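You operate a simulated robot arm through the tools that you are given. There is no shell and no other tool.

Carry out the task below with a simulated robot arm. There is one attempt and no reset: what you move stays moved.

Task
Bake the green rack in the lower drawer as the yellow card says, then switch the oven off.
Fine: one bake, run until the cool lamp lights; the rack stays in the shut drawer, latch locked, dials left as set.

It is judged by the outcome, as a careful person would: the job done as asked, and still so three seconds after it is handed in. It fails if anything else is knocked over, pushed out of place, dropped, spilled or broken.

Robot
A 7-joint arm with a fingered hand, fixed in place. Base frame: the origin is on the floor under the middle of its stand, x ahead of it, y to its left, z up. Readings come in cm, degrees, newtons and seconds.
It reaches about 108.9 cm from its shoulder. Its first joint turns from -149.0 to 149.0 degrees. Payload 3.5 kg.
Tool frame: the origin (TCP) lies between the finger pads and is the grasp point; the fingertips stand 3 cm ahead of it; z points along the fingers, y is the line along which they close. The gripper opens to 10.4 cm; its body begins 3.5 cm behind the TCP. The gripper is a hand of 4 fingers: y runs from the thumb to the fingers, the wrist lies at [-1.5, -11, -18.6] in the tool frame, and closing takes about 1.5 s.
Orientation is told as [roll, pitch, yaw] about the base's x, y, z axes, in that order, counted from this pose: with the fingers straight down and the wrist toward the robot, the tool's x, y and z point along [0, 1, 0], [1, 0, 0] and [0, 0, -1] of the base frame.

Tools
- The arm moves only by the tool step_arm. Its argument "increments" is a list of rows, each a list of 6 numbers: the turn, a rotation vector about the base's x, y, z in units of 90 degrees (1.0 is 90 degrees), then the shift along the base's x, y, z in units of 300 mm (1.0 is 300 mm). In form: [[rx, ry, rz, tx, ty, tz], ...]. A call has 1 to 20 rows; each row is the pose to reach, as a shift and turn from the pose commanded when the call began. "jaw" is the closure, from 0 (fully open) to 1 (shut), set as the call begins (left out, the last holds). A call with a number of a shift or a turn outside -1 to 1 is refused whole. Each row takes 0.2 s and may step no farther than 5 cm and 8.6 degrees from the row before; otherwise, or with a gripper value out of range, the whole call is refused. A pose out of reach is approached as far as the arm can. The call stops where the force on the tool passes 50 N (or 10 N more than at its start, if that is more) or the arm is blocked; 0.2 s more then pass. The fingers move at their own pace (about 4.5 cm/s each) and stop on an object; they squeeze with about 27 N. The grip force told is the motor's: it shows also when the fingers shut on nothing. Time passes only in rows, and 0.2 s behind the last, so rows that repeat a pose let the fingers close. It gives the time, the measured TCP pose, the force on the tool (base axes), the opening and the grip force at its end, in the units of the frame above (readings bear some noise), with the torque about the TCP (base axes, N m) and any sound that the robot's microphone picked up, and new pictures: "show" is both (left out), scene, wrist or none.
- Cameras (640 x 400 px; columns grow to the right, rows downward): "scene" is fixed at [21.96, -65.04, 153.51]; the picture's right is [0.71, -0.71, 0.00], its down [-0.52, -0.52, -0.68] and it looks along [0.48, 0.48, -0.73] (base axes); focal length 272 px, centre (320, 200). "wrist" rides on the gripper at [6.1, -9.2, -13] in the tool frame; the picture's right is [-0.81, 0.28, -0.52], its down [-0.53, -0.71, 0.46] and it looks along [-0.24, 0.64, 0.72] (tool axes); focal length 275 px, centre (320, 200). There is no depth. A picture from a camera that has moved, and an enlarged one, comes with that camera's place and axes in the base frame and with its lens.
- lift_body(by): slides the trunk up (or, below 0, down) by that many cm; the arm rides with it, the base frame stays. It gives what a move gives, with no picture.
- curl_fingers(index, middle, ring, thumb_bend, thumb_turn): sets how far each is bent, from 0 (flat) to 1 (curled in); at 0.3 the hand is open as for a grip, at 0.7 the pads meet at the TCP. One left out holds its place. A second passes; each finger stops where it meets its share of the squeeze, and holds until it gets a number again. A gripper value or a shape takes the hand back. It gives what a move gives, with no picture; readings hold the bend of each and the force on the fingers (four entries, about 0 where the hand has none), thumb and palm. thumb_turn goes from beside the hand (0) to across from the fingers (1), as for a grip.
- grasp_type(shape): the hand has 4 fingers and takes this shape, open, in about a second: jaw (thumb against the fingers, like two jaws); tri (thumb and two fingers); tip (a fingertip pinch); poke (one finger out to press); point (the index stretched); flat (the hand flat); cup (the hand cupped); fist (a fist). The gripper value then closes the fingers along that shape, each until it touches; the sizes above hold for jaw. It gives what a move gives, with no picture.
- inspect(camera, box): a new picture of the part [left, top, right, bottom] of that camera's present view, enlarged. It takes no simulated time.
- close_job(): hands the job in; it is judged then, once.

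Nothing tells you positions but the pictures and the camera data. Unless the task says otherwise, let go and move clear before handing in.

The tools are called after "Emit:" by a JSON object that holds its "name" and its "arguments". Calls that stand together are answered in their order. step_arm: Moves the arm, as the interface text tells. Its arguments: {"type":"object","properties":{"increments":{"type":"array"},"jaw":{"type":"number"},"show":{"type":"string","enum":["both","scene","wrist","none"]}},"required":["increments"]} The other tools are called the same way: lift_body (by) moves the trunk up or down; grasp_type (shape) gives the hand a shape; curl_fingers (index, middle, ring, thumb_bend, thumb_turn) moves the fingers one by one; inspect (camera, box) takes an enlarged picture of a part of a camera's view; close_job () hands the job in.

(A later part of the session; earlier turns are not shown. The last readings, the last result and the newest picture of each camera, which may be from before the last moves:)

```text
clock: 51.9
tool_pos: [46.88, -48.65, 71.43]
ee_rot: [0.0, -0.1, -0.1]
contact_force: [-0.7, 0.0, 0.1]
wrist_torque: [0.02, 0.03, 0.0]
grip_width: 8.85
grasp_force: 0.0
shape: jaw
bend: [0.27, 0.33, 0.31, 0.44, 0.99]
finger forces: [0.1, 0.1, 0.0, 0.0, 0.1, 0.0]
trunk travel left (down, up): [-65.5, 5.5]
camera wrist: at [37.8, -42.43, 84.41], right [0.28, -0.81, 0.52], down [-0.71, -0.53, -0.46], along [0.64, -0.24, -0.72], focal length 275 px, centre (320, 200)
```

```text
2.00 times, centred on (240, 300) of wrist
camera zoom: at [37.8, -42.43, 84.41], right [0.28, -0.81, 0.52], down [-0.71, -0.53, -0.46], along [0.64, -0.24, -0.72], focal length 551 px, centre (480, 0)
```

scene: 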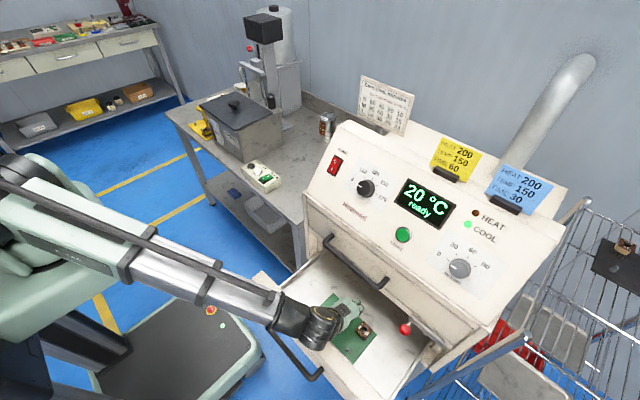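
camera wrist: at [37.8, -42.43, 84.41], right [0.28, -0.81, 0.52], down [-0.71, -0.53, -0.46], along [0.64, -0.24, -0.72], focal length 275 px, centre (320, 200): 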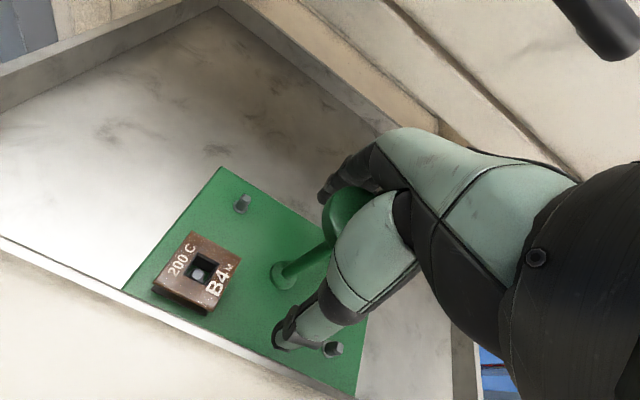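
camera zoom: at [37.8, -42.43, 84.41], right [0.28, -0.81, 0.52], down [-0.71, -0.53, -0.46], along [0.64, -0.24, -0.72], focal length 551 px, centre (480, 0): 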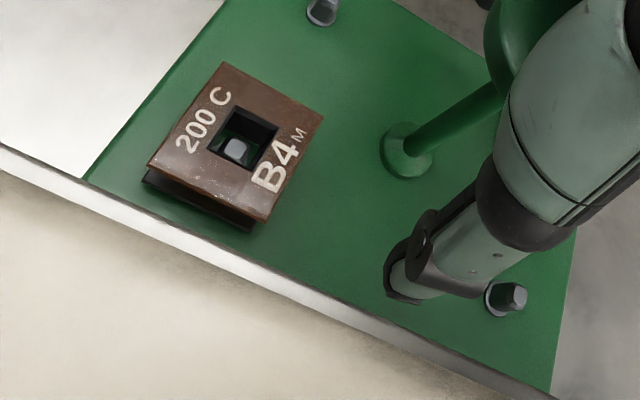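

The rack is released and sitting flat. I lift the hand straight up off the knob.

Emit:
{"name": "step_arm", "arguments": {"increments": [[0, 0, 0, 0, 0, 0.04], [0, 0, 0, 0, 0, 0.1], [0, 0, 0, 0, 0, 0.17], [0, 0, 0, 0, 0, 0.25], [0, 0, 0, -0.03, 0, 0.32]], "jaw": 0.15, "show": "both"}}

Emit:
{"name": "inspect", "arguments": {"camera": "scene", "box": [280, 220, 400, 340]}}

```text
clock: 53.1
tool_pos: [45.97, -48.68, 81.11]
ee_rot: [0.0, 0.1, 0.0]
contact_force: [0.0, 1.1, -0.3]
wrist_torque: [0.01, -0.01, 0.0]
grip_width: 8.84
grasp_force: 0.1
shape: jaw
bend: [0.27, 0.33, 0.31, 0.44, 0.99]
finger forces: [0.0, 0.0, 0.1, 0.0, 0.1, 0.0]
trunk travel left (down, up): [-65.5, 5.5]
camera wrist: at [36.85, -42.45, 94.09], right [0.27, -0.81, 0.52], down [-0.71, -0.53, -0.46], along [0.64, -0.24, -0.72], focal length 275 px, centre (320, 200)
```

scene: 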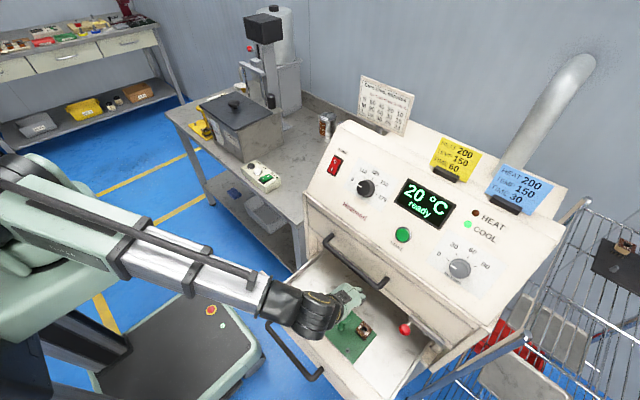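
wrist: 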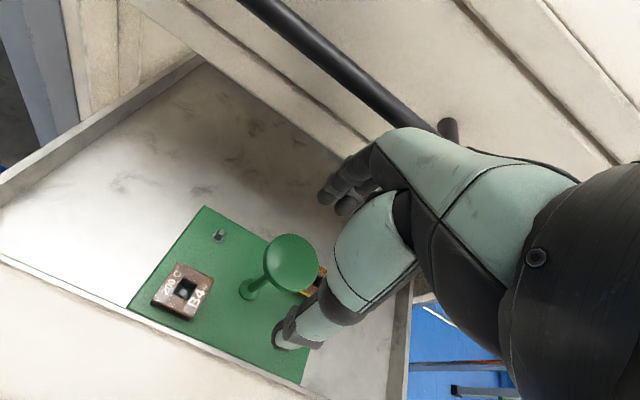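

```text
3.33 times, centred on (340, 280) of scene
camera zoom: at [21.96, -65.04, 153.51], right [0.71, -0.71, 0.0], down [-0.52, -0.52, -0.68], along [0.48, 0.48, -0.73], focal length 908 px, centre (253, -67)
```

zoom: 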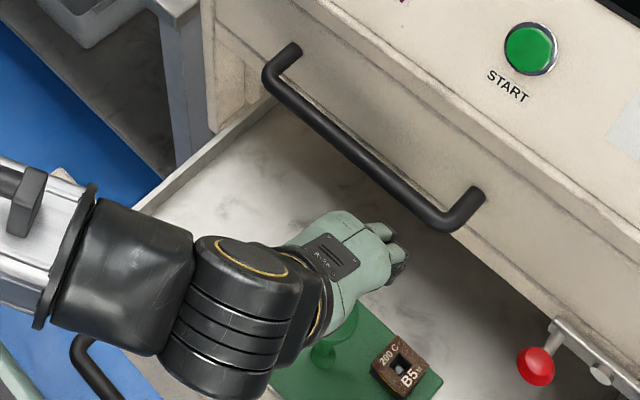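

The hand has cleared the knob. I back up and raise the hand above the drawer, then check the rack.

Emit:
{"name": "step_arm", "arguments": {"increments": [[0, 0, 0, -0.06, 0, 0.08], [0, 0, 0, -0.13, 0, 0.2], [0, 0, 0, -0.13, 0, 0.35], [0, 0, 0, -0.13, 0, 0.5], [0, 0, 0, -0.1, 0, 0.65], [0, 0, 0, -0.07, 0, 0.75]], "jaw": 0.15, "show": "both"}}

Emit:
{"name": "inspect", "arguments": {"camera": "wrist", "box": [60, 160, 380, 400]}}

```text
clock: 54.5
tool_pos: [43.86, -48.56, 103.62]
ee_rot: [0.0, -0.1, 0.0]
contact_force: [0.4, 0.6, -0.2]
wrist_torque: [-0.05, 0.0, -0.02]
grip_width: 8.82
grasp_force: 0.0
shape: jaw
bend: [0.27, 0.33, 0.31, 0.44, 0.99]
finger forces: [0.0, 0.0, 0.0, 0.1, 0.0, 0.0]
trunk travel left (down, up): [-65.5, 5.5]
camera wrist: at [34.82, -42.4, 116.62], right [0.28, -0.81, 0.52], down [-0.71, -0.53, -0.45], along [0.64, -0.24, -0.72], focal length 275 px, centre (320, 200)
```

scene: 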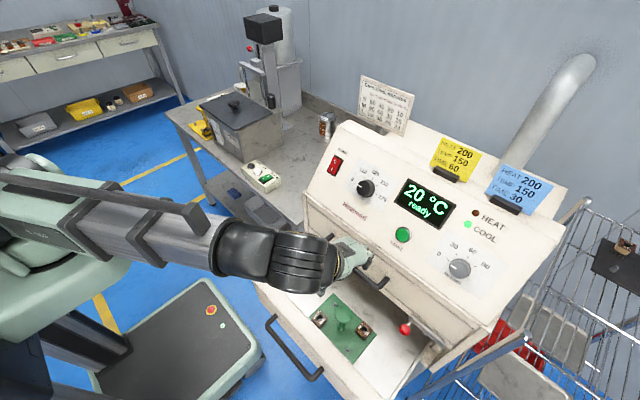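
wrist: 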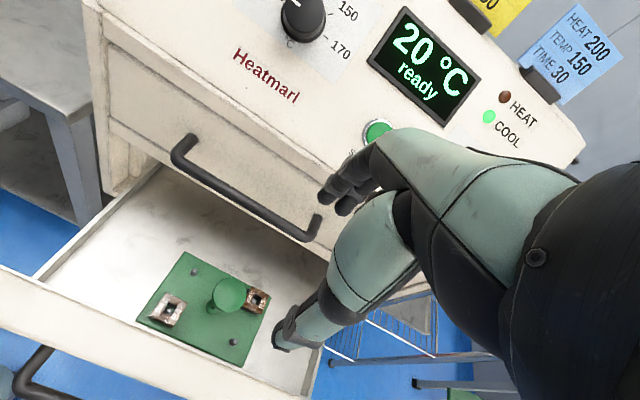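

```text
1.67 times, centred on (220, 280) of wrist
camera zoom: at [34.82, -42.4, 116.62], right [0.28, -0.81, 0.52], down [-0.71, -0.53, -0.45], along [0.64, -0.24, -0.72], focal length 459 px, centre (487, 67)
```

zoom: 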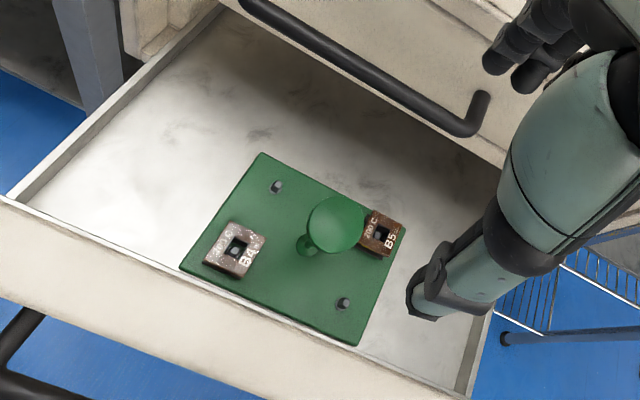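

The rack sits flat in the drawer with both coils in place. Now I pitch the hand forward in free space above the drawer so I can go back to the handle.

Emit:
{"name": "step_arm", "arguments": {"increments": [[0, -0.089, 0, -0.01, 0, 0.02], [0, -0.178, 0, -0.02, 0, 0.04], [0, -0.267, 0, -0.03, 0, 0.06], [0, -0.356, 0, -0.04, 0, 0.08], [0, -0.445, 0, -0.05, 0, 0.1], [0, -0.534, 0, -0.06, 0, 0.1], [0, -0.623, 0, -0.07, 0, 0.1], [0, -0.712, 0, -0.08, 0, 0.1], [0, -0.8, 0, -0.09, 0, 0.1], [0, -0.889, 0, -0.1, 0, 0.1]], "jaw": 0, "show": "both"}}

```text
clock: 56.7
tool_pos: [40.79, -48.66, 106.59]
ee_rot: [0.2, -80.1, -0.2]
contact_force: [0.4, 0.6, -0.2]
wrist_torque: [0.0, -0.03, 0.0]
grip_width: 10.39
grasp_force: 0.0
shape: jaw
bend: [0.3, 0.3, 0.3, 0.3, 0.98]
finger forces: [0.0, 0.0, 0.1, 0.1, 0.0, 0.1]
trunk travel left (down, up): [-65.5, 5.5]
camera wrist: at [26.52, -42.41, 99.7], right [-0.46, -0.81, 0.36], down [0.33, -0.53, -0.78], along [0.82, -0.24, 0.51], focal length 275 px, centre (320, 200)
```

scene: 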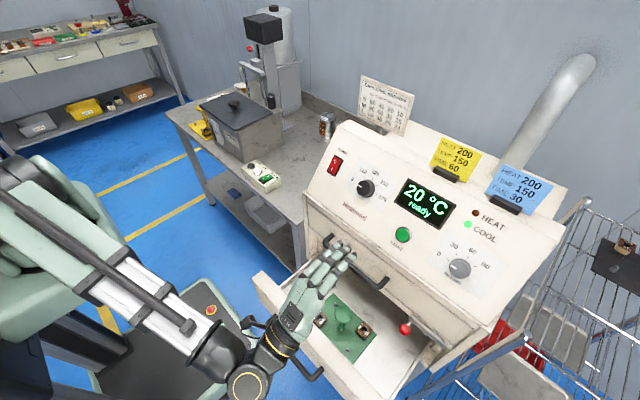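
wrist: 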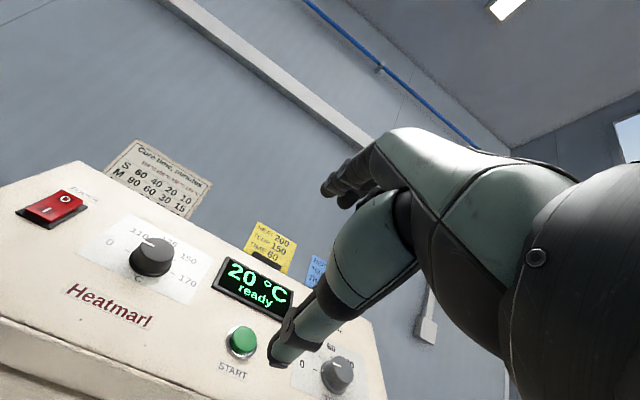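

Emit:
{"name": "step_arm", "arguments": {"increments": [[0, 0, 0, -0.12, 0.04, 0], [0, 0, 0, -0.25, 0.08, 0], [0, 0, 0, -0.38, 0.12, 0], [0, 0, 0, -0.5, 0.16, 0], [0, 0, 0, -0.61, 0.18, 0]], "jaw": 0, "show": "scene"}}

```text
clock: 57.9
tool_pos: [22.51, -43.06, 106.41]
ee_rot: [-0.1, -79.9, 0.0]
contact_force: [-0.8, -0.1, -0.5]
wrist_torque: [0.02, -0.01, -0.01]
grip_width: 10.4
grasp_force: 0.1
shape: jaw
bend: [0.3, 0.3, 0.3, 0.3, 0.98]
finger forces: [0.0, 0.1, 0.0, 0.1, 0.0, 0.0]
trunk travel left (down, up): [-65.5, 5.5]
```

scene: 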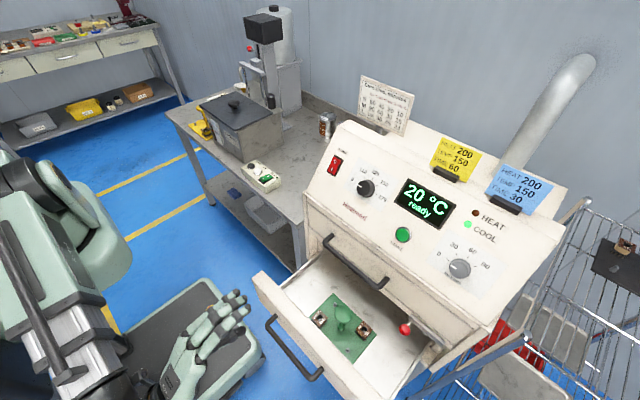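

Emit:
{"name": "lift_body", "arguments": {"by": -39}}

```text
clock: 61.6
tool_pos: [22.4, -43.15, 67.49]
ee_rot: [0.0, -80.0, 0.1]
contact_force: [0.3, 0.4, -0.4]
wrist_torque: [0.01, 0.0, 0.04]
grip_width: 10.39
grasp_force: 0.0
shape: jaw
bend: [0.3, 0.3, 0.3, 0.3, 0.98]
finger forces: [0.0, 0.1, 0.1, 0.1, 0.1, 0.0]
trunk travel left (down, up): [-26.5, 44.5]
```

Back level with the handle. I advance so the bar is in the grasp and close on it.

Emit:
{"name": "step_arm", "arguments": {"increments": [[0, 0, 0, 0.08, 0, 0], [0, 0, 0, 0.17, 0, 0], [0, 0, 0, 0.25, 0, 0], [0, 0, 0, 0.265, 0, 0]], "jaw": 0, "show": "none"}}

Emit:
{"name": "step_arm", "arguments": {"increments": [[0, 0, 0, 0, 0, 0], [0, 0, 0, 0, 0, 0], [0, 0, 0, 0, 0, 0], [0, 0, 0, 0, 0, 0], [0, 0, 0, 0, 0, 0], [0, 0, 0, 0, 0, 0], [0, 0, 0, 0, 0, 0], [0, 0, 0, 0, 0, 0]], "jaw": 1, "show": "both"}}

```text
clock: 62.6
tool_pos: [30.36, -43.29, 67.47]
ee_rot: [0.0, -80.0, -0.1]
contact_force: [-0.9, 0.2, -0.1]
wrist_torque: [-0.02, -0.12, 0.02]
grip_width: 10.39
grasp_force: 0.1
shape: jaw
bend: [0.3, 0.3, 0.3, 0.3, 0.98]
finger forces: [0.0, 1.4, 0.0, 0.1, 0.0, 0.1]
trunk travel left (down, up): [-26.5, 44.5]
```

```text
clock: 64.4
tool_pos: [30.44, -43.33, 67.37]
ee_rot: [0.4, -79.8, -0.4]
contact_force: [-2.6, 1.4, -17.1]
wrist_torque: [0.16, 0.09, -0.02]
grip_width: 0.46
grasp_force: 27.1
shape: jaw
bend: [0.7, 0.41, 0.58, 0.46, 1.0]
finger forces: [29.7, 0.0, 0.0, 0.0, 44.5, 0.0]
trunk travel left (down, up): [-26.5, 44.5]
camera wrist: at [16.15, -37.05, 60.62], right [-0.46, -0.81, 0.36], down [0.32, -0.53, -0.78], along [0.83, -0.24, 0.51], focal length 275 px, centre (320, 200)
```

scene: 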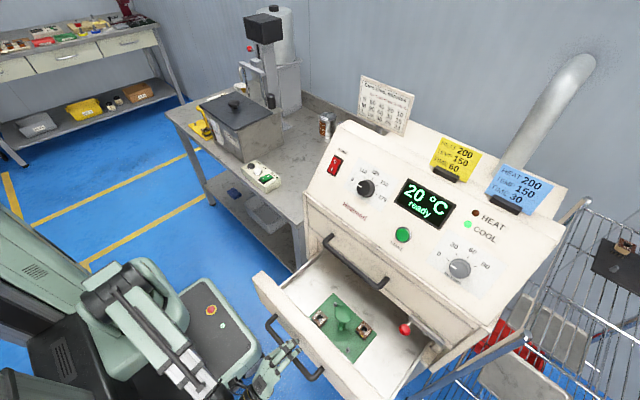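
wrist: 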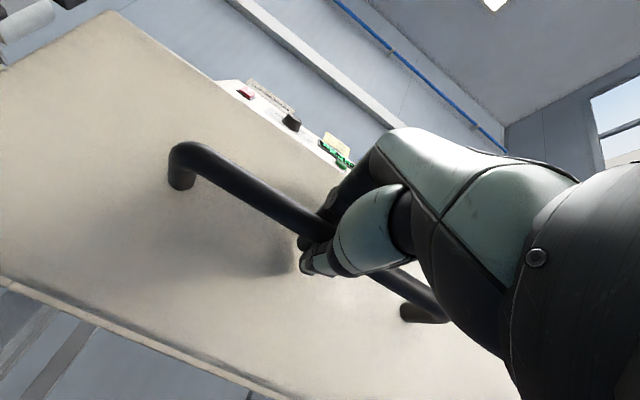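

The handle is gripped. I push the drawer closed smoothly, leaving the last couple of centimetres for a second move.

Emit:
{"name": "step_arm", "arguments": {"increments": [[0, 0, 0, 0.01, 0, 0], [0, 0, 0, 0.03, 0, 0], [0, 0, 0, 0.06, 0, 0], [0, 0, 0, 0.1, 0, 0], [0, 0, 0, 0.15, 0, 0], [0, 0, 0, 0.2, 0, 0], [0, 0, 0, 0.25, 0, 0], [0, 0, 0, 0.3, 0, 0], [0, 0, 0, 0.35, 0, 0], [0, 0, 0, 0.4, 0, 0], [0, 0, 0, 0.45, 0, 0], [0, 0, 0, 0.5, 0, 0], [0, 0, 0, 0.55, 0, 0], [0, 0, 0, 0.6, 0, 0], [0, 0, 0, 0.64, 0, 0], [0, 0, 0, 0.68, 0, 0], [0, 0, 0, 0.71, 0, 0], [0, 0, 0, 0.73, 0, 0]], "show": "both"}}

```text
clock: 68.2
tool_pos: [52.42, -43.27, 67.46]
ee_rot: [0.3, -79.9, -0.4]
contact_force: [-0.5, -2.2, -14.3]
wrist_torque: [0.17, 0.07, -0.07]
grip_width: 0.44
grasp_force: 26.8
shape: jaw
bend: [0.7, 0.41, 0.58, 0.44, 1.0]
finger forces: [30.8, 0.0, 0.1, 0.1, 43.1, 0.1]
trunk travel left (down, up): [-26.5, 44.5]
camera wrist: at [38.12, -37.02, 60.62], right [-0.46, -0.81, 0.36], down [0.32, -0.53, -0.78], along [0.83, -0.24, 0.51], focal length 275 px, centre (320, 200)
```

scene: 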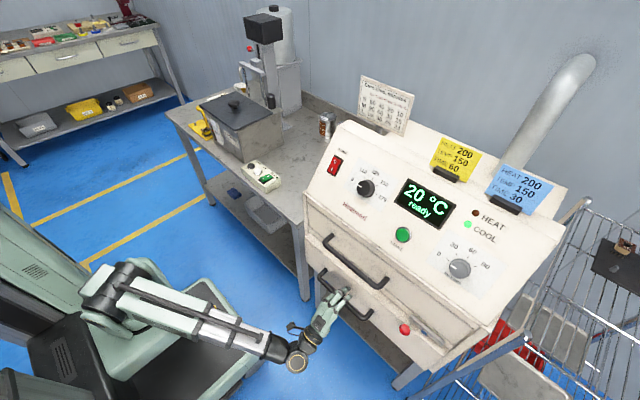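
wrist: 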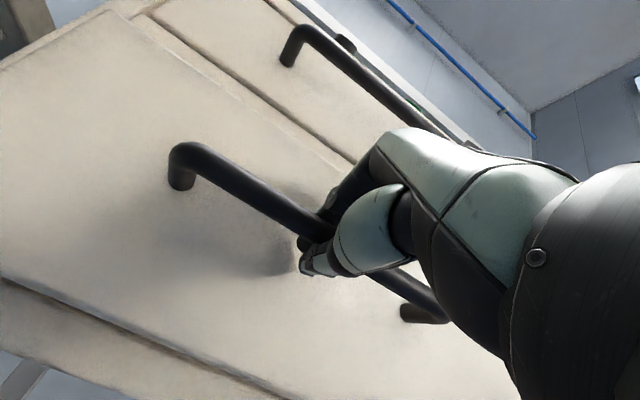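

Emit:
{"name": "step_arm", "arguments": {"increments": [[0, 0, 0, 0.02, 0, 0], [0, 0, 0, 0.04, 0, 0], [0, 0, 0, 0.06, 0, 0], [0, 0, 0, 0.075, 0, 0], [0, 0, 0, 0.085, 0, 0]], "show": "both"}}

Emit:
{"name": "inspect", "arguments": {"camera": "scene", "box": [290, 210, 470, 380]}}

```text
clock: 69.4
tool_pos: [54.99, -43.34, 67.52]
ee_rot: [0.3, -80.0, -0.3]
contact_force: [-7.0, 0.8, -16.7]
wrist_torque: [0.15, 0.07, -0.1]
grip_width: 0.46
grasp_force: 27.2
shape: jaw
bend: [0.7, 0.41, 0.58, 0.44, 1.0]
finger forces: [29.1, 0.0, 0.0, 0.1, 43.8, 0.1]
trunk travel left (down, up): [-26.5, 44.5]
camera wrist: at [40.61, -37.04, 60.62], right [-0.46, -0.81, 0.36], down [0.32, -0.53, -0.78], along [0.83, -0.24, 0.51], focal length 275 px, centre (320, 200)
```

scene: 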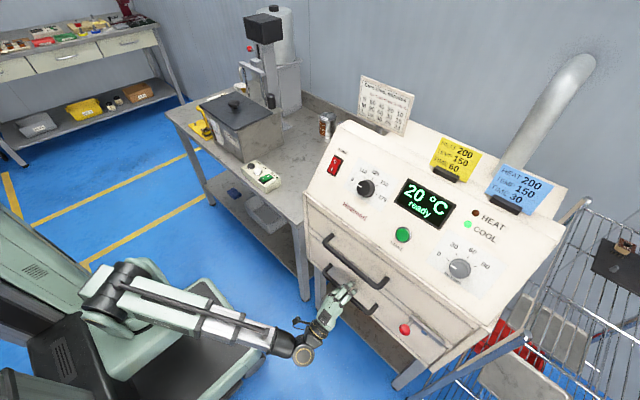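
wrist: 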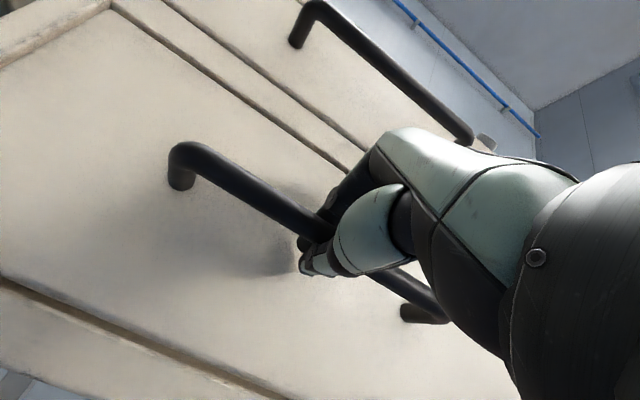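

```text
2.35 times, centred on (380, 295) of scene
camera zoom: at [21.96, -65.04, 153.51], right [0.71, -0.71, 0.0], down [-0.52, -0.52, -0.68], along [0.48, 0.48, -0.73], focal length 641 px, centre (179, -24)
```

zoom: 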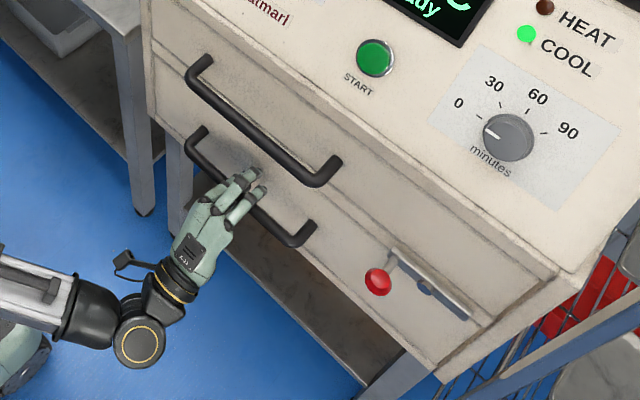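

The drawer appears shut (resistance rising). I press a touch more to be sure.

Emit:
{"name": "step_arm", "arguments": {"increments": [[0, 0, 0, 0.01, 0, 0], [0, 0, 0, 0.02, 0, 0], [0, 0, 0, 0.025, 0, 0]], "show": "none"}}

```text
clock: 70.2
tool_pos: [55.28, -43.36, 67.54]
ee_rot: [0.8, -79.9, -0.9]
contact_force: [-27.6, 2.2, -15.6]
wrist_torque: [0.17, -0.19, -0.04]
grip_width: 0.45
grasp_force: 27.2
shape: jaw
bend: [0.7, 0.41, 0.58, 0.44, 1.0]
finger forces: [24.8, 4.5, 0.1, 0.0, 43.2, 0.0]
trunk travel left (down, up): [-26.5, 44.5]
stopped in row 3: the force on the tool passed its limit at 54 N (the readings are from after the stop); the commanded pose is now the measured one
```

The drawer is firmly shut. I release the handle and back straight off.

Emit:
{"name": "step_arm", "arguments": {"increments": [[0, 0, 0, -0.005, 0, 0], [0, 0, 0, -0.01, 0, 0], [0, 0, 0, -0.01, 0, 0], [0, 0, 0, -0.01, 0, 0], [0, 0, 0, -0.01, 0, 0], [0, 0, 0, -0.01, 0, 0], [0, 0, 0, -0.01, 0, 0], [0, 0, 0, -0.01, 0, 0], [0, 0, 0, -0.01, 0, 0], [0, 0, 0, -0.05, 0, 0], [0, 0, 0, -0.12, 0, 0], [0, 0, 0, -0.2, 0, 0], [0, 0, 0, -0.3, 0, 0], [0, 0, 0, -0.4, 0, 0]], "jaw": 0, "show": "both"}}

Emit:
{"name": "inspect", "arguments": {"camera": "scene", "box": [290, 210, 470, 380]}}

Emit:
{"name": "inspect", "arguments": {"camera": "wrist", "box": [0, 0, 480, 300]}}

```text
clock: 71.3
tool_pos: [55.11, -43.27, 67.66]
ee_rot: [0.9, -80.3, -1.0]
contact_force: [-18.6, -1.0, -2.5]
wrist_torque: [0.05, -0.75, -0.18]
grip_width: 9.99
grasp_force: 0.0
shape: jaw
bend: [0.3, 0.31, 0.3, 0.3, 0.98]
finger forces: [0.0, 18.3, 0.0, 0.0, 0.1, 0.0]
trunk travel left (down, up): [-26.5, 44.5]
stopped in row 5: the force on the tool passed its limit at 50 N (the readings are from after the stop); the commanded pose is now the measured one
camera wrist: at [40.86, -37.0, 60.77], right [-0.46, -0.81, 0.36], down [0.33, -0.53, -0.78], along [0.82, -0.25, 0.51], focal length 275 px, centre (320, 200)
```

scene: 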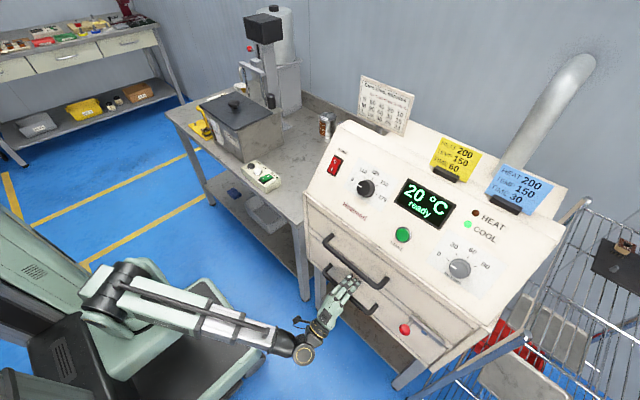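
wrist: 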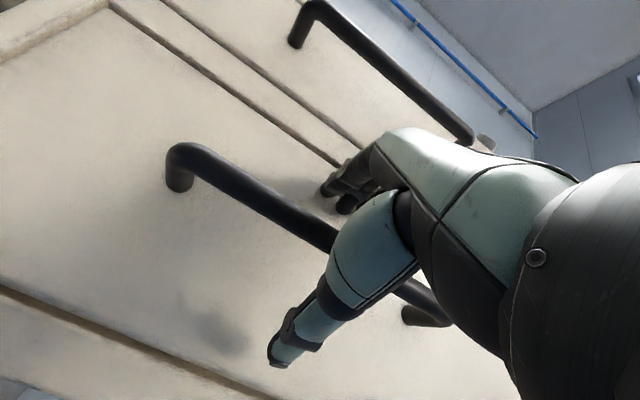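

```text
2.35 times, centred on (380, 295) of scene
camera zoom: at [21.96, -65.04, 153.51], right [0.71, -0.71, 0.0], down [-0.52, -0.52, -0.68], along [0.48, 0.48, -0.73], focal length 641 px, centre (179, -24)
```

zoom: 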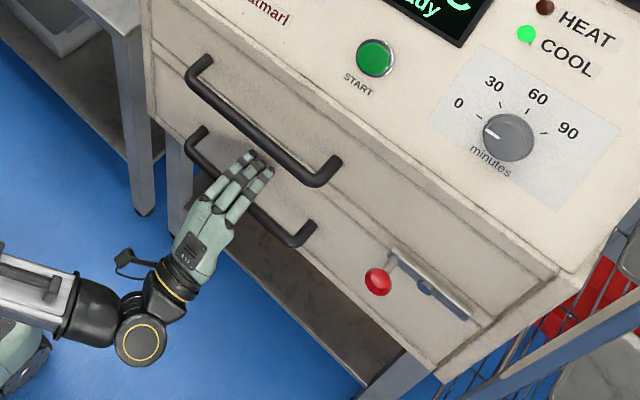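

```text
1.33 times, centred on (240, 150) of wrist
camera zoom: at [40.86, -37.0, 60.77], right [-0.46, -0.81, 0.36], down [0.33, -0.53, -0.78], along [0.82, -0.25, 0.51], focal length 367 px, centre (427, 267)
```

zoom: 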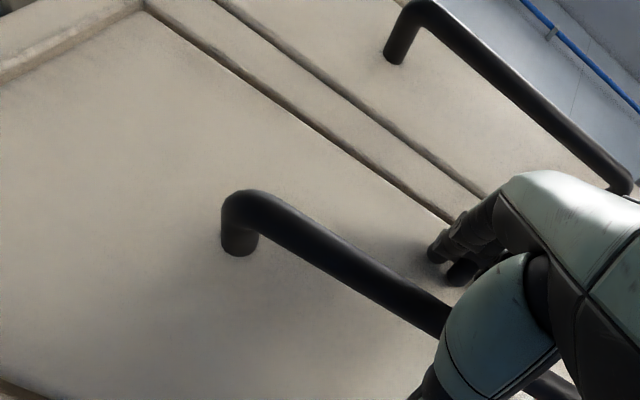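

Opening the fingers pressed the middle fingertip on the drawer front; the hand is open now, so I simply back straight off.

Emit:
{"name": "step_arm", "arguments": {"increments": [[0, 0, 0, -0.03, 0, 0], [0, 0, 0, -0.07, 0, 0], [0, 0, 0, -0.12, 0, 0], [0, 0, 0, -0.2, 0, 0], [0, 0, 0, -0.3, 0, 0], [0, 0, 0, -0.4, 0, 0]], "jaw": 0, "show": "both"}}

Emit:
{"name": "inspect", "arguments": {"camera": "scene", "box": [290, 210, 470, 380]}}

Emit:
{"name": "inspect", "arguments": {"camera": "scene", "box": [380, 290, 460, 350]}}

```text
clock: 72.7
tool_pos: [43.23, -43.14, 67.52]
ee_rot: [0.7, -80.2, -0.5]
contact_force: [0.1, 0.1, -0.5]
wrist_torque: [0.01, 0.0, -0.01]
grip_width: 10.38
grasp_force: 0.1
shape: jaw
bend: [0.3, 0.3, 0.3, 0.3, 0.98]
finger forces: [0.0, 0.0, 0.0, 0.0, 0.0, 0.0]
trunk travel left (down, up): [-26.5, 44.5]
camera wrist: at [28.89, -36.9, 60.63], right [-0.46, -0.81, 0.36], down [0.33, -0.53, -0.78], along [0.82, -0.24, 0.51], focal length 275 px, centre (320, 200)
```

scene: 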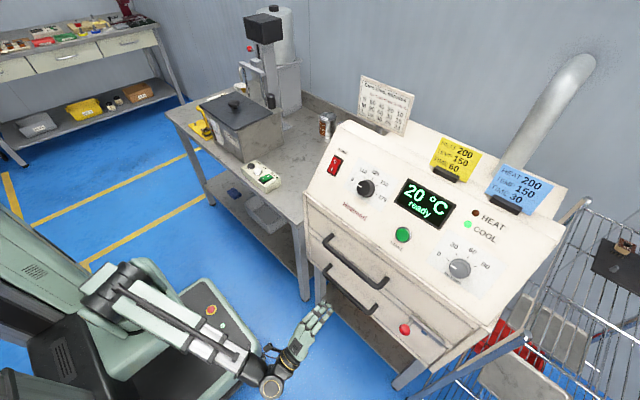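
wrist: 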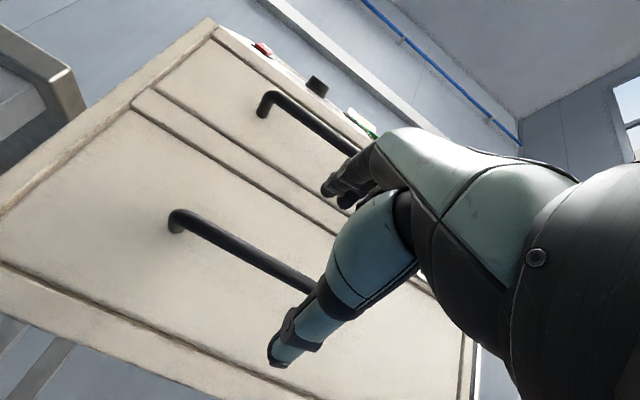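

```text
2.35 times, centred on (380, 295) of scene
camera zoom: at [21.96, -65.04, 153.51], right [0.71, -0.71, 0.0], down [-0.52, -0.52, -0.68], along [0.48, 0.48, -0.73], focal length 641 px, centre (179, -24)
```

zoom: 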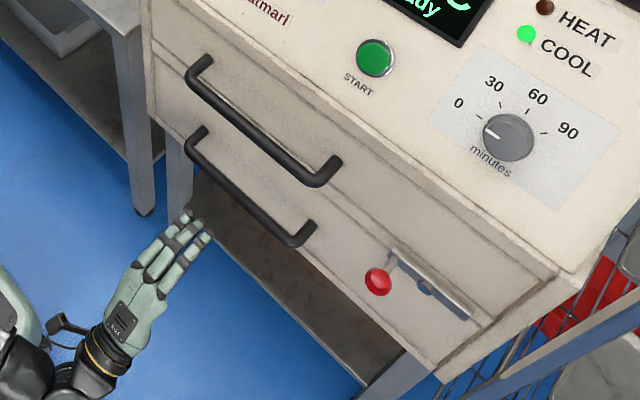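

```text
6.67 times, centred on (420, 320) of scene
camera zoom: at [21.96, -65.04, 153.51], right [0.71, -0.71, 0.0], down [-0.52, -0.52, -0.68], along [0.48, 0.48, -0.73], focal length 1816 px, centre (-347, -600)
```

zoom: 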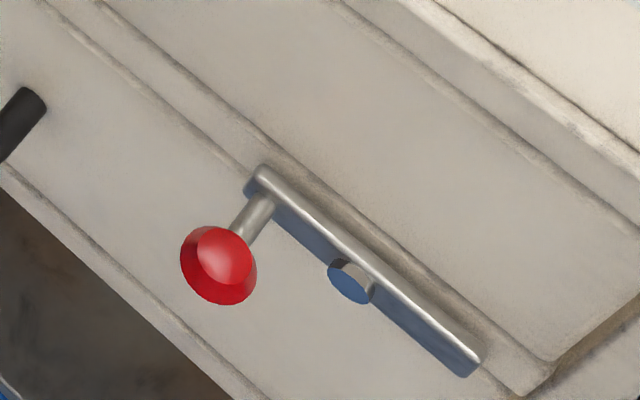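

The drawer is shut and the latch still horizontal (unlocked). Next I line the hand up with the red ball to turn the latch.

Emit:
{"name": "step_arm", "arguments": {"increments": [[0, 0, 0, -0.04, -0.12, 0.06], [0, 0, 0, -0.06, -0.25, 0.12], [0, 0, 0, -0.06, -0.38, 0.18], [0, 0, 0, -0.06, -0.5, 0.25], [0, 0, 0, -0.06, -0.6, 0.3], [0, 0, 0, -0.06, -0.69, 0.357]], "jaw": 0, "show": "both"}}

Emit:
{"name": "inspect", "arguments": {"camera": "wrist", "box": [140, 80, 460, 360]}}

Emit:
{"name": "inspect", "arguments": {"camera": "scene", "box": [320, 230, 460, 360]}}

```text
clock: 74.1
tool_pos: [41.43, -63.97, 78.18]
ee_rot: [0.7, -80.1, -0.6]
contact_force: [-0.3, -0.2, 0.6]
wrist_torque: [0.03, -0.02, 0.0]
grip_width: 10.36
grasp_force: 0.0
shape: jaw
bend: [0.3, 0.3, 0.3, 0.3, 0.98]
finger forces: [0.0, 0.1, 0.1, 0.0, 0.1, 0.1]
trunk travel left (down, up): [-26.5, 44.5]
camera wrist: at [27.11, -57.71, 71.46], right [-0.46, -0.81, 0.36], down [0.33, -0.53, -0.78], along [0.82, -0.25, 0.51], focal length 275 px, centre (320, 200)
```

scene: 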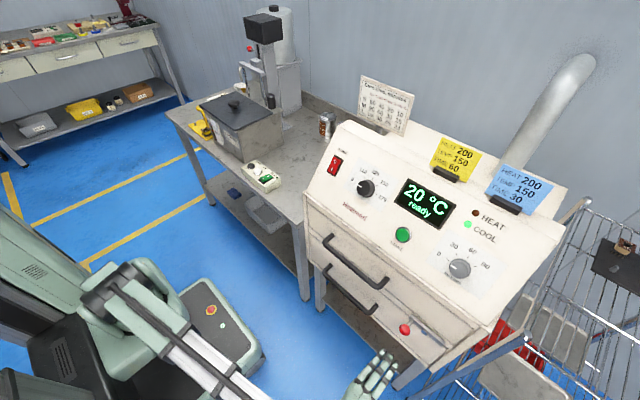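
wrist: 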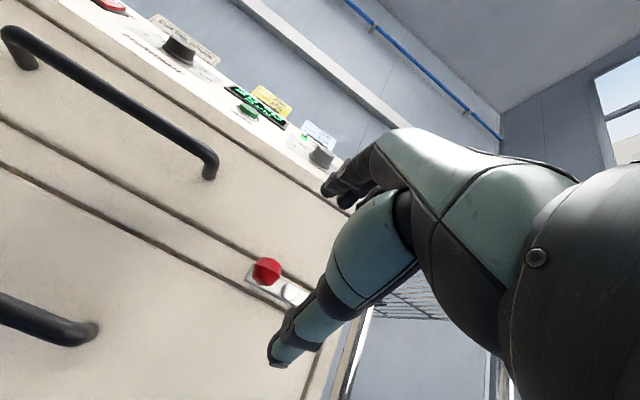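

```text
1.43 times, centred on (300, 220) of wrist
camera zoom: at [27.11, -57.71, 71.46], right [-0.46, -0.81, 0.36], down [0.33, -0.53, -0.78], along [0.82, -0.25, 0.51], focal length 393 px, centre (349, 171)
```

zoom: 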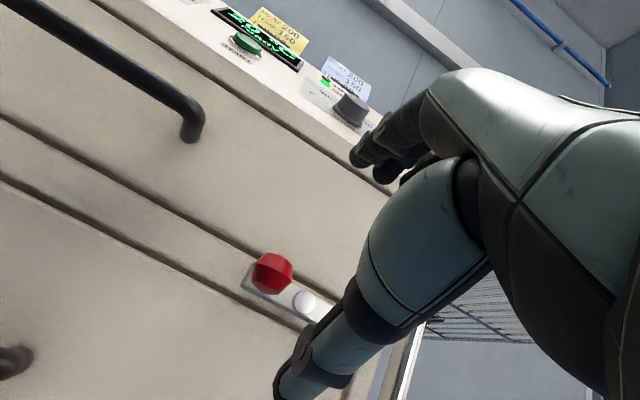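

```text
3.08 times, centred on (390, 295) of scene
camera zoom: at [21.96, -65.04, 153.51], right [0.71, -0.71, 0.0], down [-0.52, -0.52, -0.68], along [0.48, 0.48, -0.73], focal length 838 px, centre (105, -92)
```

zoom: 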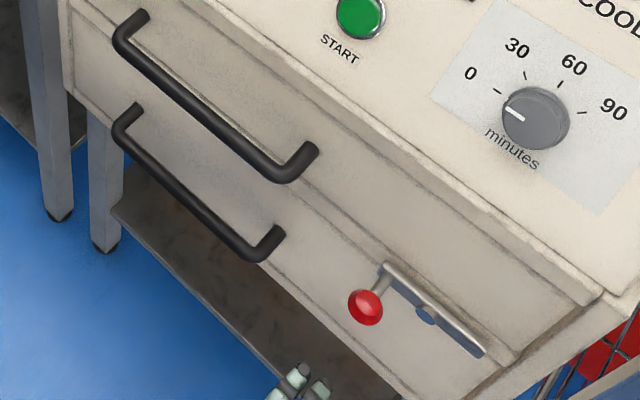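

The ball is at (54.4, -64, 78), right ahead of the grasp point. I advance and close on it.

Emit:
{"name": "step_arm", "arguments": {"increments": [[0, 0, 0, 0.1, 0, 0], [0, 0, 0, 0.2, 0, 0], [0, 0, 0, 0.3, 0, 0], [0, 0, 0, 0.36, 0, 0], [0, 0, 0, 0.4, 0, 0]], "jaw": 0, "show": "both"}}

Emit:
{"name": "inspect", "arguments": {"camera": "scene", "box": [340, 270, 460, 370]}}

Emit:
{"name": "inspect", "arguments": {"camera": "wrist", "box": [180, 120, 440, 380]}}

```text
clock: 75.3
tool_pos: [53.35, -63.92, 78.32]
ee_rot: [0.4, -80.1, -0.3]
contact_force: [0.1, -0.7, 0.2]
wrist_torque: [-0.01, -0.02, 0.01]
grip_width: 10.37
grasp_force: 0.1
shape: jaw
bend: [0.3, 0.3, 0.3, 0.3, 0.98]
finger forces: [0.0, 0.0, 0.0, 0.1, 0.0, 0.0]
trunk travel left (down, up): [-26.5, 44.5]
camera wrist: at [39.13, -57.7, 71.43], right [-0.46, -0.81, 0.36], down [0.33, -0.53, -0.78], along [0.82, -0.24, 0.51], focal length 275 px, centre (320, 200)
```

scene: 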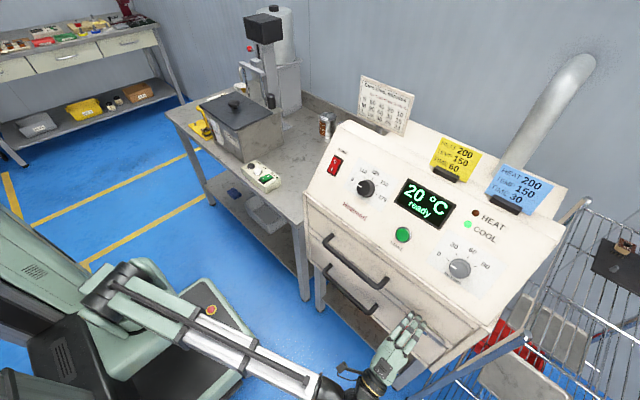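
wrist: 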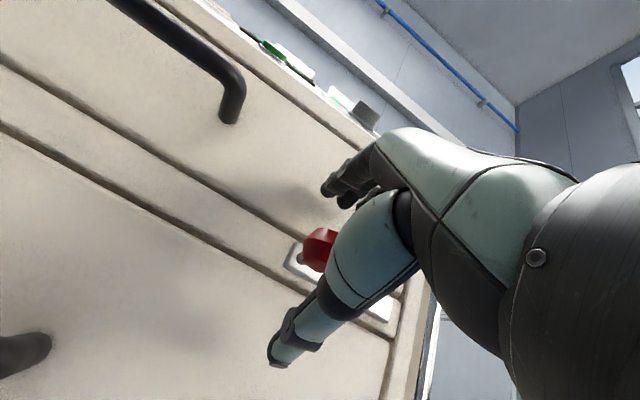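

```text
4.00 times, centred on (400, 320) of scene
camera zoom: at [21.96, -65.04, 153.51], right [0.71, -0.71, 0.0], down [-0.52, -0.52, -0.68], along [0.48, 0.48, -0.73], focal length 1090 px, centre (0, -280)
```

zoom: 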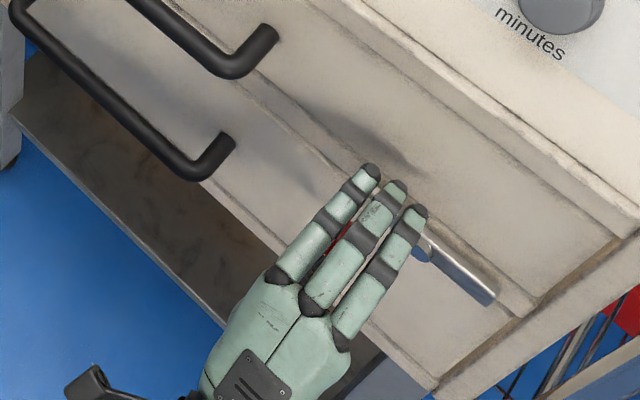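

```text
1.54 times, centred on (310, 250) of wrist
camera zoom: at [39.13, -57.7, 71.43], right [-0.46, -0.81, 0.36], down [0.33, -0.53, -0.78], along [0.82, -0.24, 0.51], focal length 424 px, centre (335, 123)
```

zoom: 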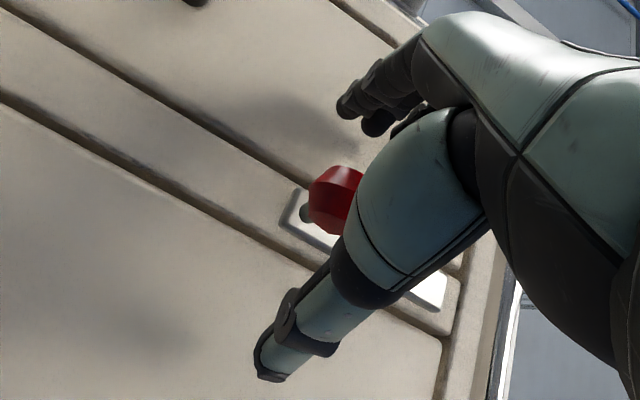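

Emit:
{"name": "step_arm", "arguments": {"increments": [[0, 0, 0, 0, 0, 0], [0, 0, 0, 0, 0, 0], [0, 0, 0, 0, 0, 0], [0, 0, 0, 0, 0, 0], [0, 0, 0, 0, 0, 0], [0, 0, 0, 0, 0, 0], [0, 0, 0, 0, 0, 0], [0, 0, 0, 0, 0, 0]], "jaw": 1, "show": "both"}}

Emit:
{"name": "inspect", "arguments": {"camera": "scene", "box": [340, 270, 460, 370]}}

Emit:
{"name": "inspect", "arguments": {"camera": "wrist", "box": [180, 120, 440, 380]}}

```text
clock: 77.1
tool_pos: [53.6, -63.92, 78.16]
ee_rot: [0.4, -80.0, -0.4]
contact_force: [9.5, 0.3, -5.7]
wrist_torque: [0.0, 0.01, 0.03]
grip_width: 1.56
grasp_force: 27.3
shape: jaw
bend: [0.72, 0.66, 0.7, 0.75, 1.0]
finger forces: [12.4, 5.6, 0.0, 0.1, 23.9, 0.0]
trunk travel left (down, up): [-26.5, 44.5]
camera wrist: at [39.24, -57.69, 71.33], right [-0.46, -0.81, 0.36], down [0.32, -0.53, -0.78], along [0.83, -0.24, 0.51], focal length 275 px, centre (320, 200)
```

scene: 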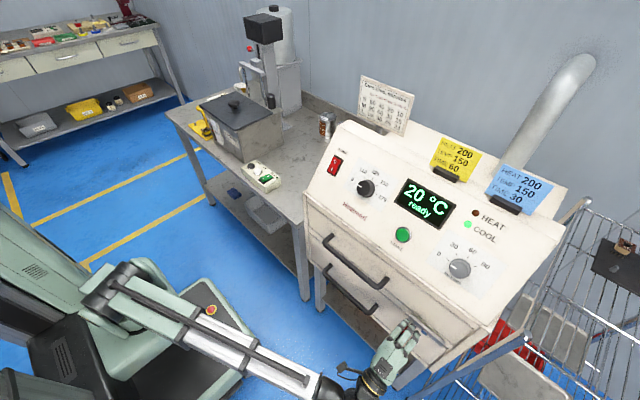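
wrist: 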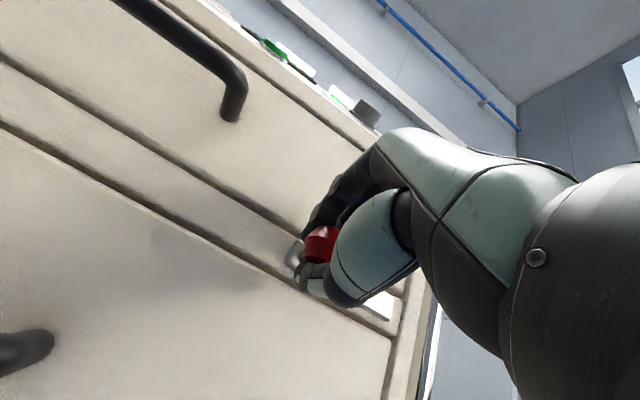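

```text
4.00 times, centred on (400, 320) of scene
camera zoom: at [21.96, -65.04, 153.51], right [0.71, -0.71, 0.0], down [-0.52, -0.52, -0.68], along [0.48, 0.48, -0.73], focal length 1090 px, centre (0, -280)
```

zoom: 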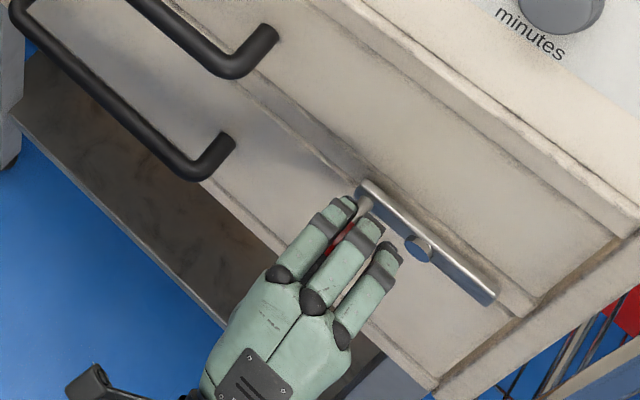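

```text
1.54 times, centred on (310, 250) of wrist
camera zoom: at [39.24, -57.69, 71.33], right [-0.46, -0.81, 0.36], down [0.32, -0.53, -0.78], along [0.83, -0.24, 0.51], focal length 424 px, centre (335, 123)
```

zoom: 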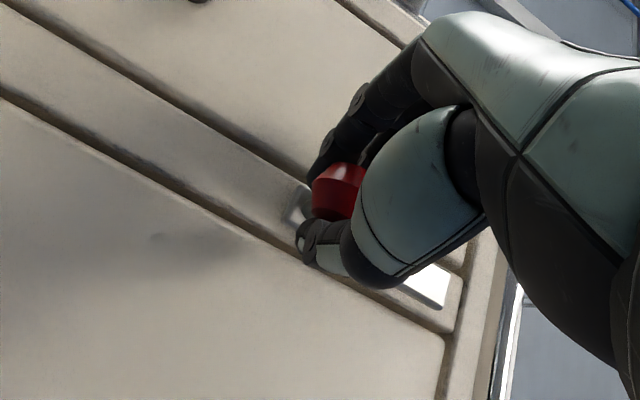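

The ball is held. I try the first part of a downward arc and read the force.

Emit:
{"name": "step_arm", "arguments": {"increments": [[0, 0, 0, 0, -0.001, -0.015], [0, 0, 0, 0, -0.004, -0.03], [0, 0, 0, 0, -0.008, -0.046]], "show": "both"}}

Emit:
{"name": "inspect", "arguments": {"camera": "scene", "box": [340, 270, 460, 370]}}

```text
clock: 77.9
tool_pos: [53.51, -63.95, 76.91]
ee_rot: [0.1, -80.1, 0.0]
contact_force: [14.6, 7.6, 2.6]
wrist_torque: [-0.13, -0.12, 0.18]
grip_width: 1.47
grasp_force: 27.1
shape: jaw
bend: [0.72, 0.66, 0.7, 0.76, 1.0]
finger forces: [19.4, 7.0, 0.0, 0.0, 20.9, 0.0]
trunk travel left (down, up): [-26.5, 44.5]
camera wrist: at [39.25, -57.84, 70.08], right [-0.46, -0.81, 0.36], down [0.33, -0.53, -0.78], along [0.82, -0.24, 0.51], focal length 275 px, centre (320, 200)
```

scene: 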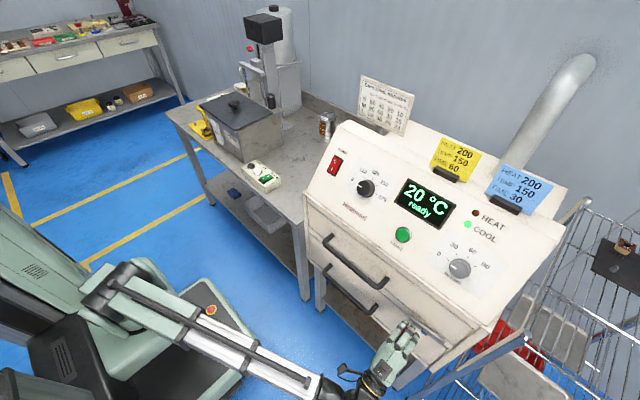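
wrist: 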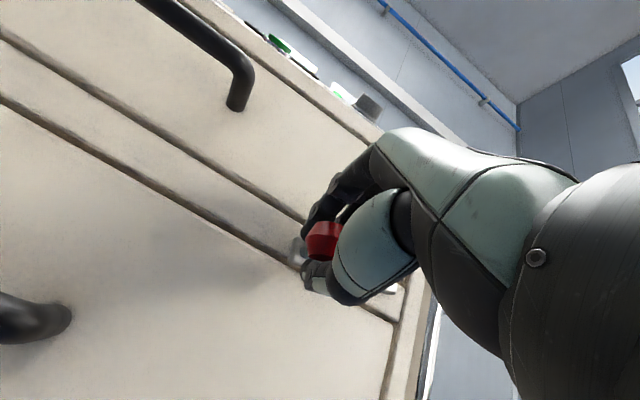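

```text
4.00 times, centred on (400, 320) of scene
camera zoom: at [21.96, -65.04, 153.51], right [0.71, -0.71, 0.0], down [-0.52, -0.52, -0.68], along [0.48, 0.48, -0.73], focal length 1090 px, centre (0, -280)
```

zoom: 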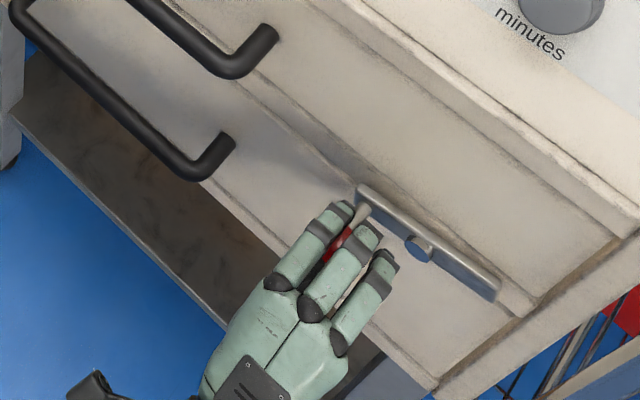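

The latch is moving downward with low resistance. I continue along the arc.

Emit:
{"name": "step_arm", "arguments": {"increments": [[0, 0, 0, 0, -0.009, -0.023], [0, 0, 0, 0, -0.023, -0.042], [0, 0, 0, 0, -0.039, -0.058], [0, 0, 0, 0, -0.058, -0.071]], "show": "both"}}

Emit:
{"name": "inspect", "arguments": {"camera": "scene", "box": [340, 270, 460, 370]}}

```text
clock: 78.9
tool_pos: [53.67, -65.82, 74.55]
ee_rot: [0.1, -80.0, -0.2]
contact_force: [24.5, 12.7, -4.7]
wrist_torque: [-0.32, 0.19, 0.28]
grip_width: 1.26
grasp_force: 27.6
shape: jaw
bend: [0.72, 0.71, 0.7, 0.77, 1.0]
finger forces: [25.9, 3.8, 0.1, 0.0, 20.3, 0.0]
trunk travel left (down, up): [-26.5, 44.5]
camera wrist: at [39.32, -59.61, 67.83], right [-0.46, -0.81, 0.36], down [0.32, -0.53, -0.78], along [0.83, -0.24, 0.51], focal length 275 px, centre (320, 200)
```

scene: 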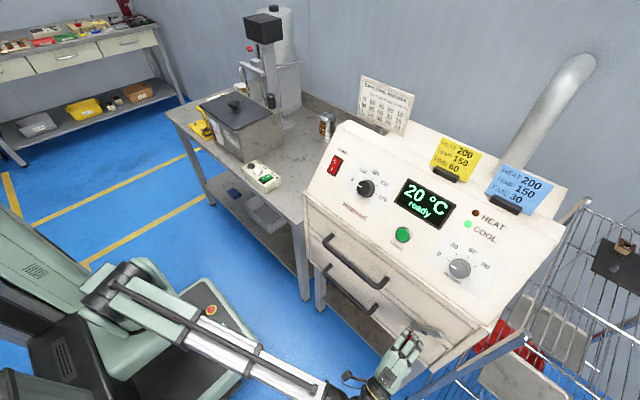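
wrist: 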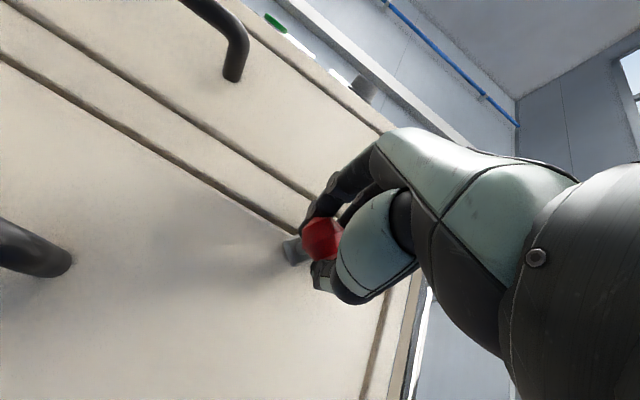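

```text
4.00 times, centred on (400, 320) of scene
camera zoom: at [21.96, -65.04, 153.51], right [0.71, -0.71, 0.0], down [-0.52, -0.52, -0.68], along [0.48, 0.48, -0.73], focal length 1090 px, centre (0, -280)
```

zoom: 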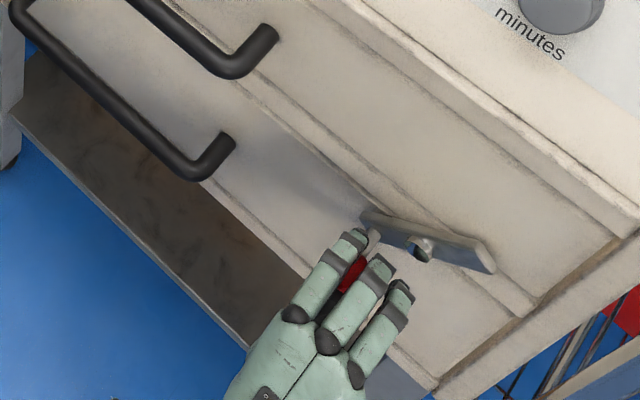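

The bar is rotating (left end down, right end up). I continue to vertical.

Emit:
{"name": "step_arm", "arguments": {"increments": [[0, 0, 0, 0, -0.02, -0.01], [0, 0, 0, 0, -0.043, -0.016], [0, 0, 0, 0, -0.067, -0.018], [0, 0, 0, 0, -0.085, -0.017]], "show": "both"}}

Emit:
{"name": "inspect", "arguments": {"camera": "scene", "box": [340, 270, 460, 370]}}

```text
clock: 79.9
tool_pos: [53.39, -68.5, 74.13]
ee_rot: [0.6, -80.1, -0.8]
contact_force: [-0.3, -0.3, 0.7]
wrist_torque: [0.01, -0.03, -0.03]
grip_width: 1.2
grasp_force: 26.9
shape: jaw
bend: [0.73, 0.72, 0.7, 0.83, 1.0]
finger forces: [0.3, 0.1, 0.0, 0.0, 0.0, 0.0]
trunk travel left (down, up): [-26.5, 44.5]
camera wrist: at [39.06, -62.25, 67.37], right [-0.46, -0.81, 0.36], down [0.33, -0.53, -0.78], along [0.82, -0.25, 0.51], focal length 275 px, centre (320, 200)
```

scene: 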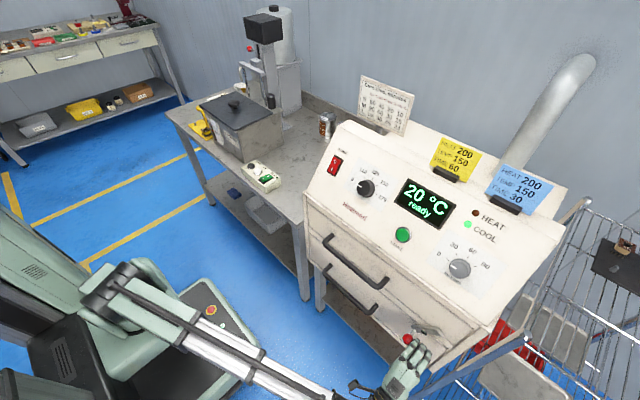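
wrist: 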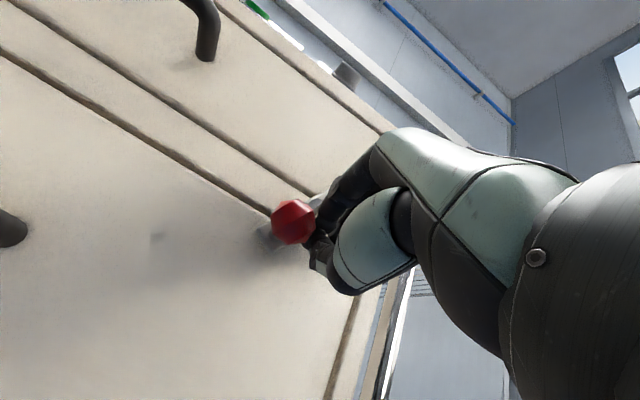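

```text
4.00 times, centred on (400, 320) of scene
camera zoom: at [21.96, -65.04, 153.51], right [0.71, -0.71, 0.0], down [-0.52, -0.52, -0.68], along [0.48, 0.48, -0.73], focal length 1090 px, centre (0, -280)
```

zoom: 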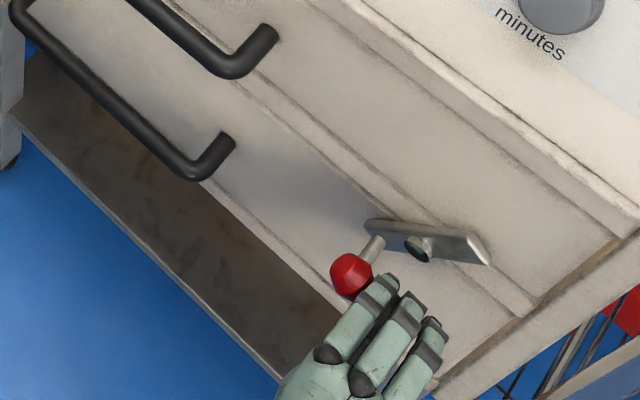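

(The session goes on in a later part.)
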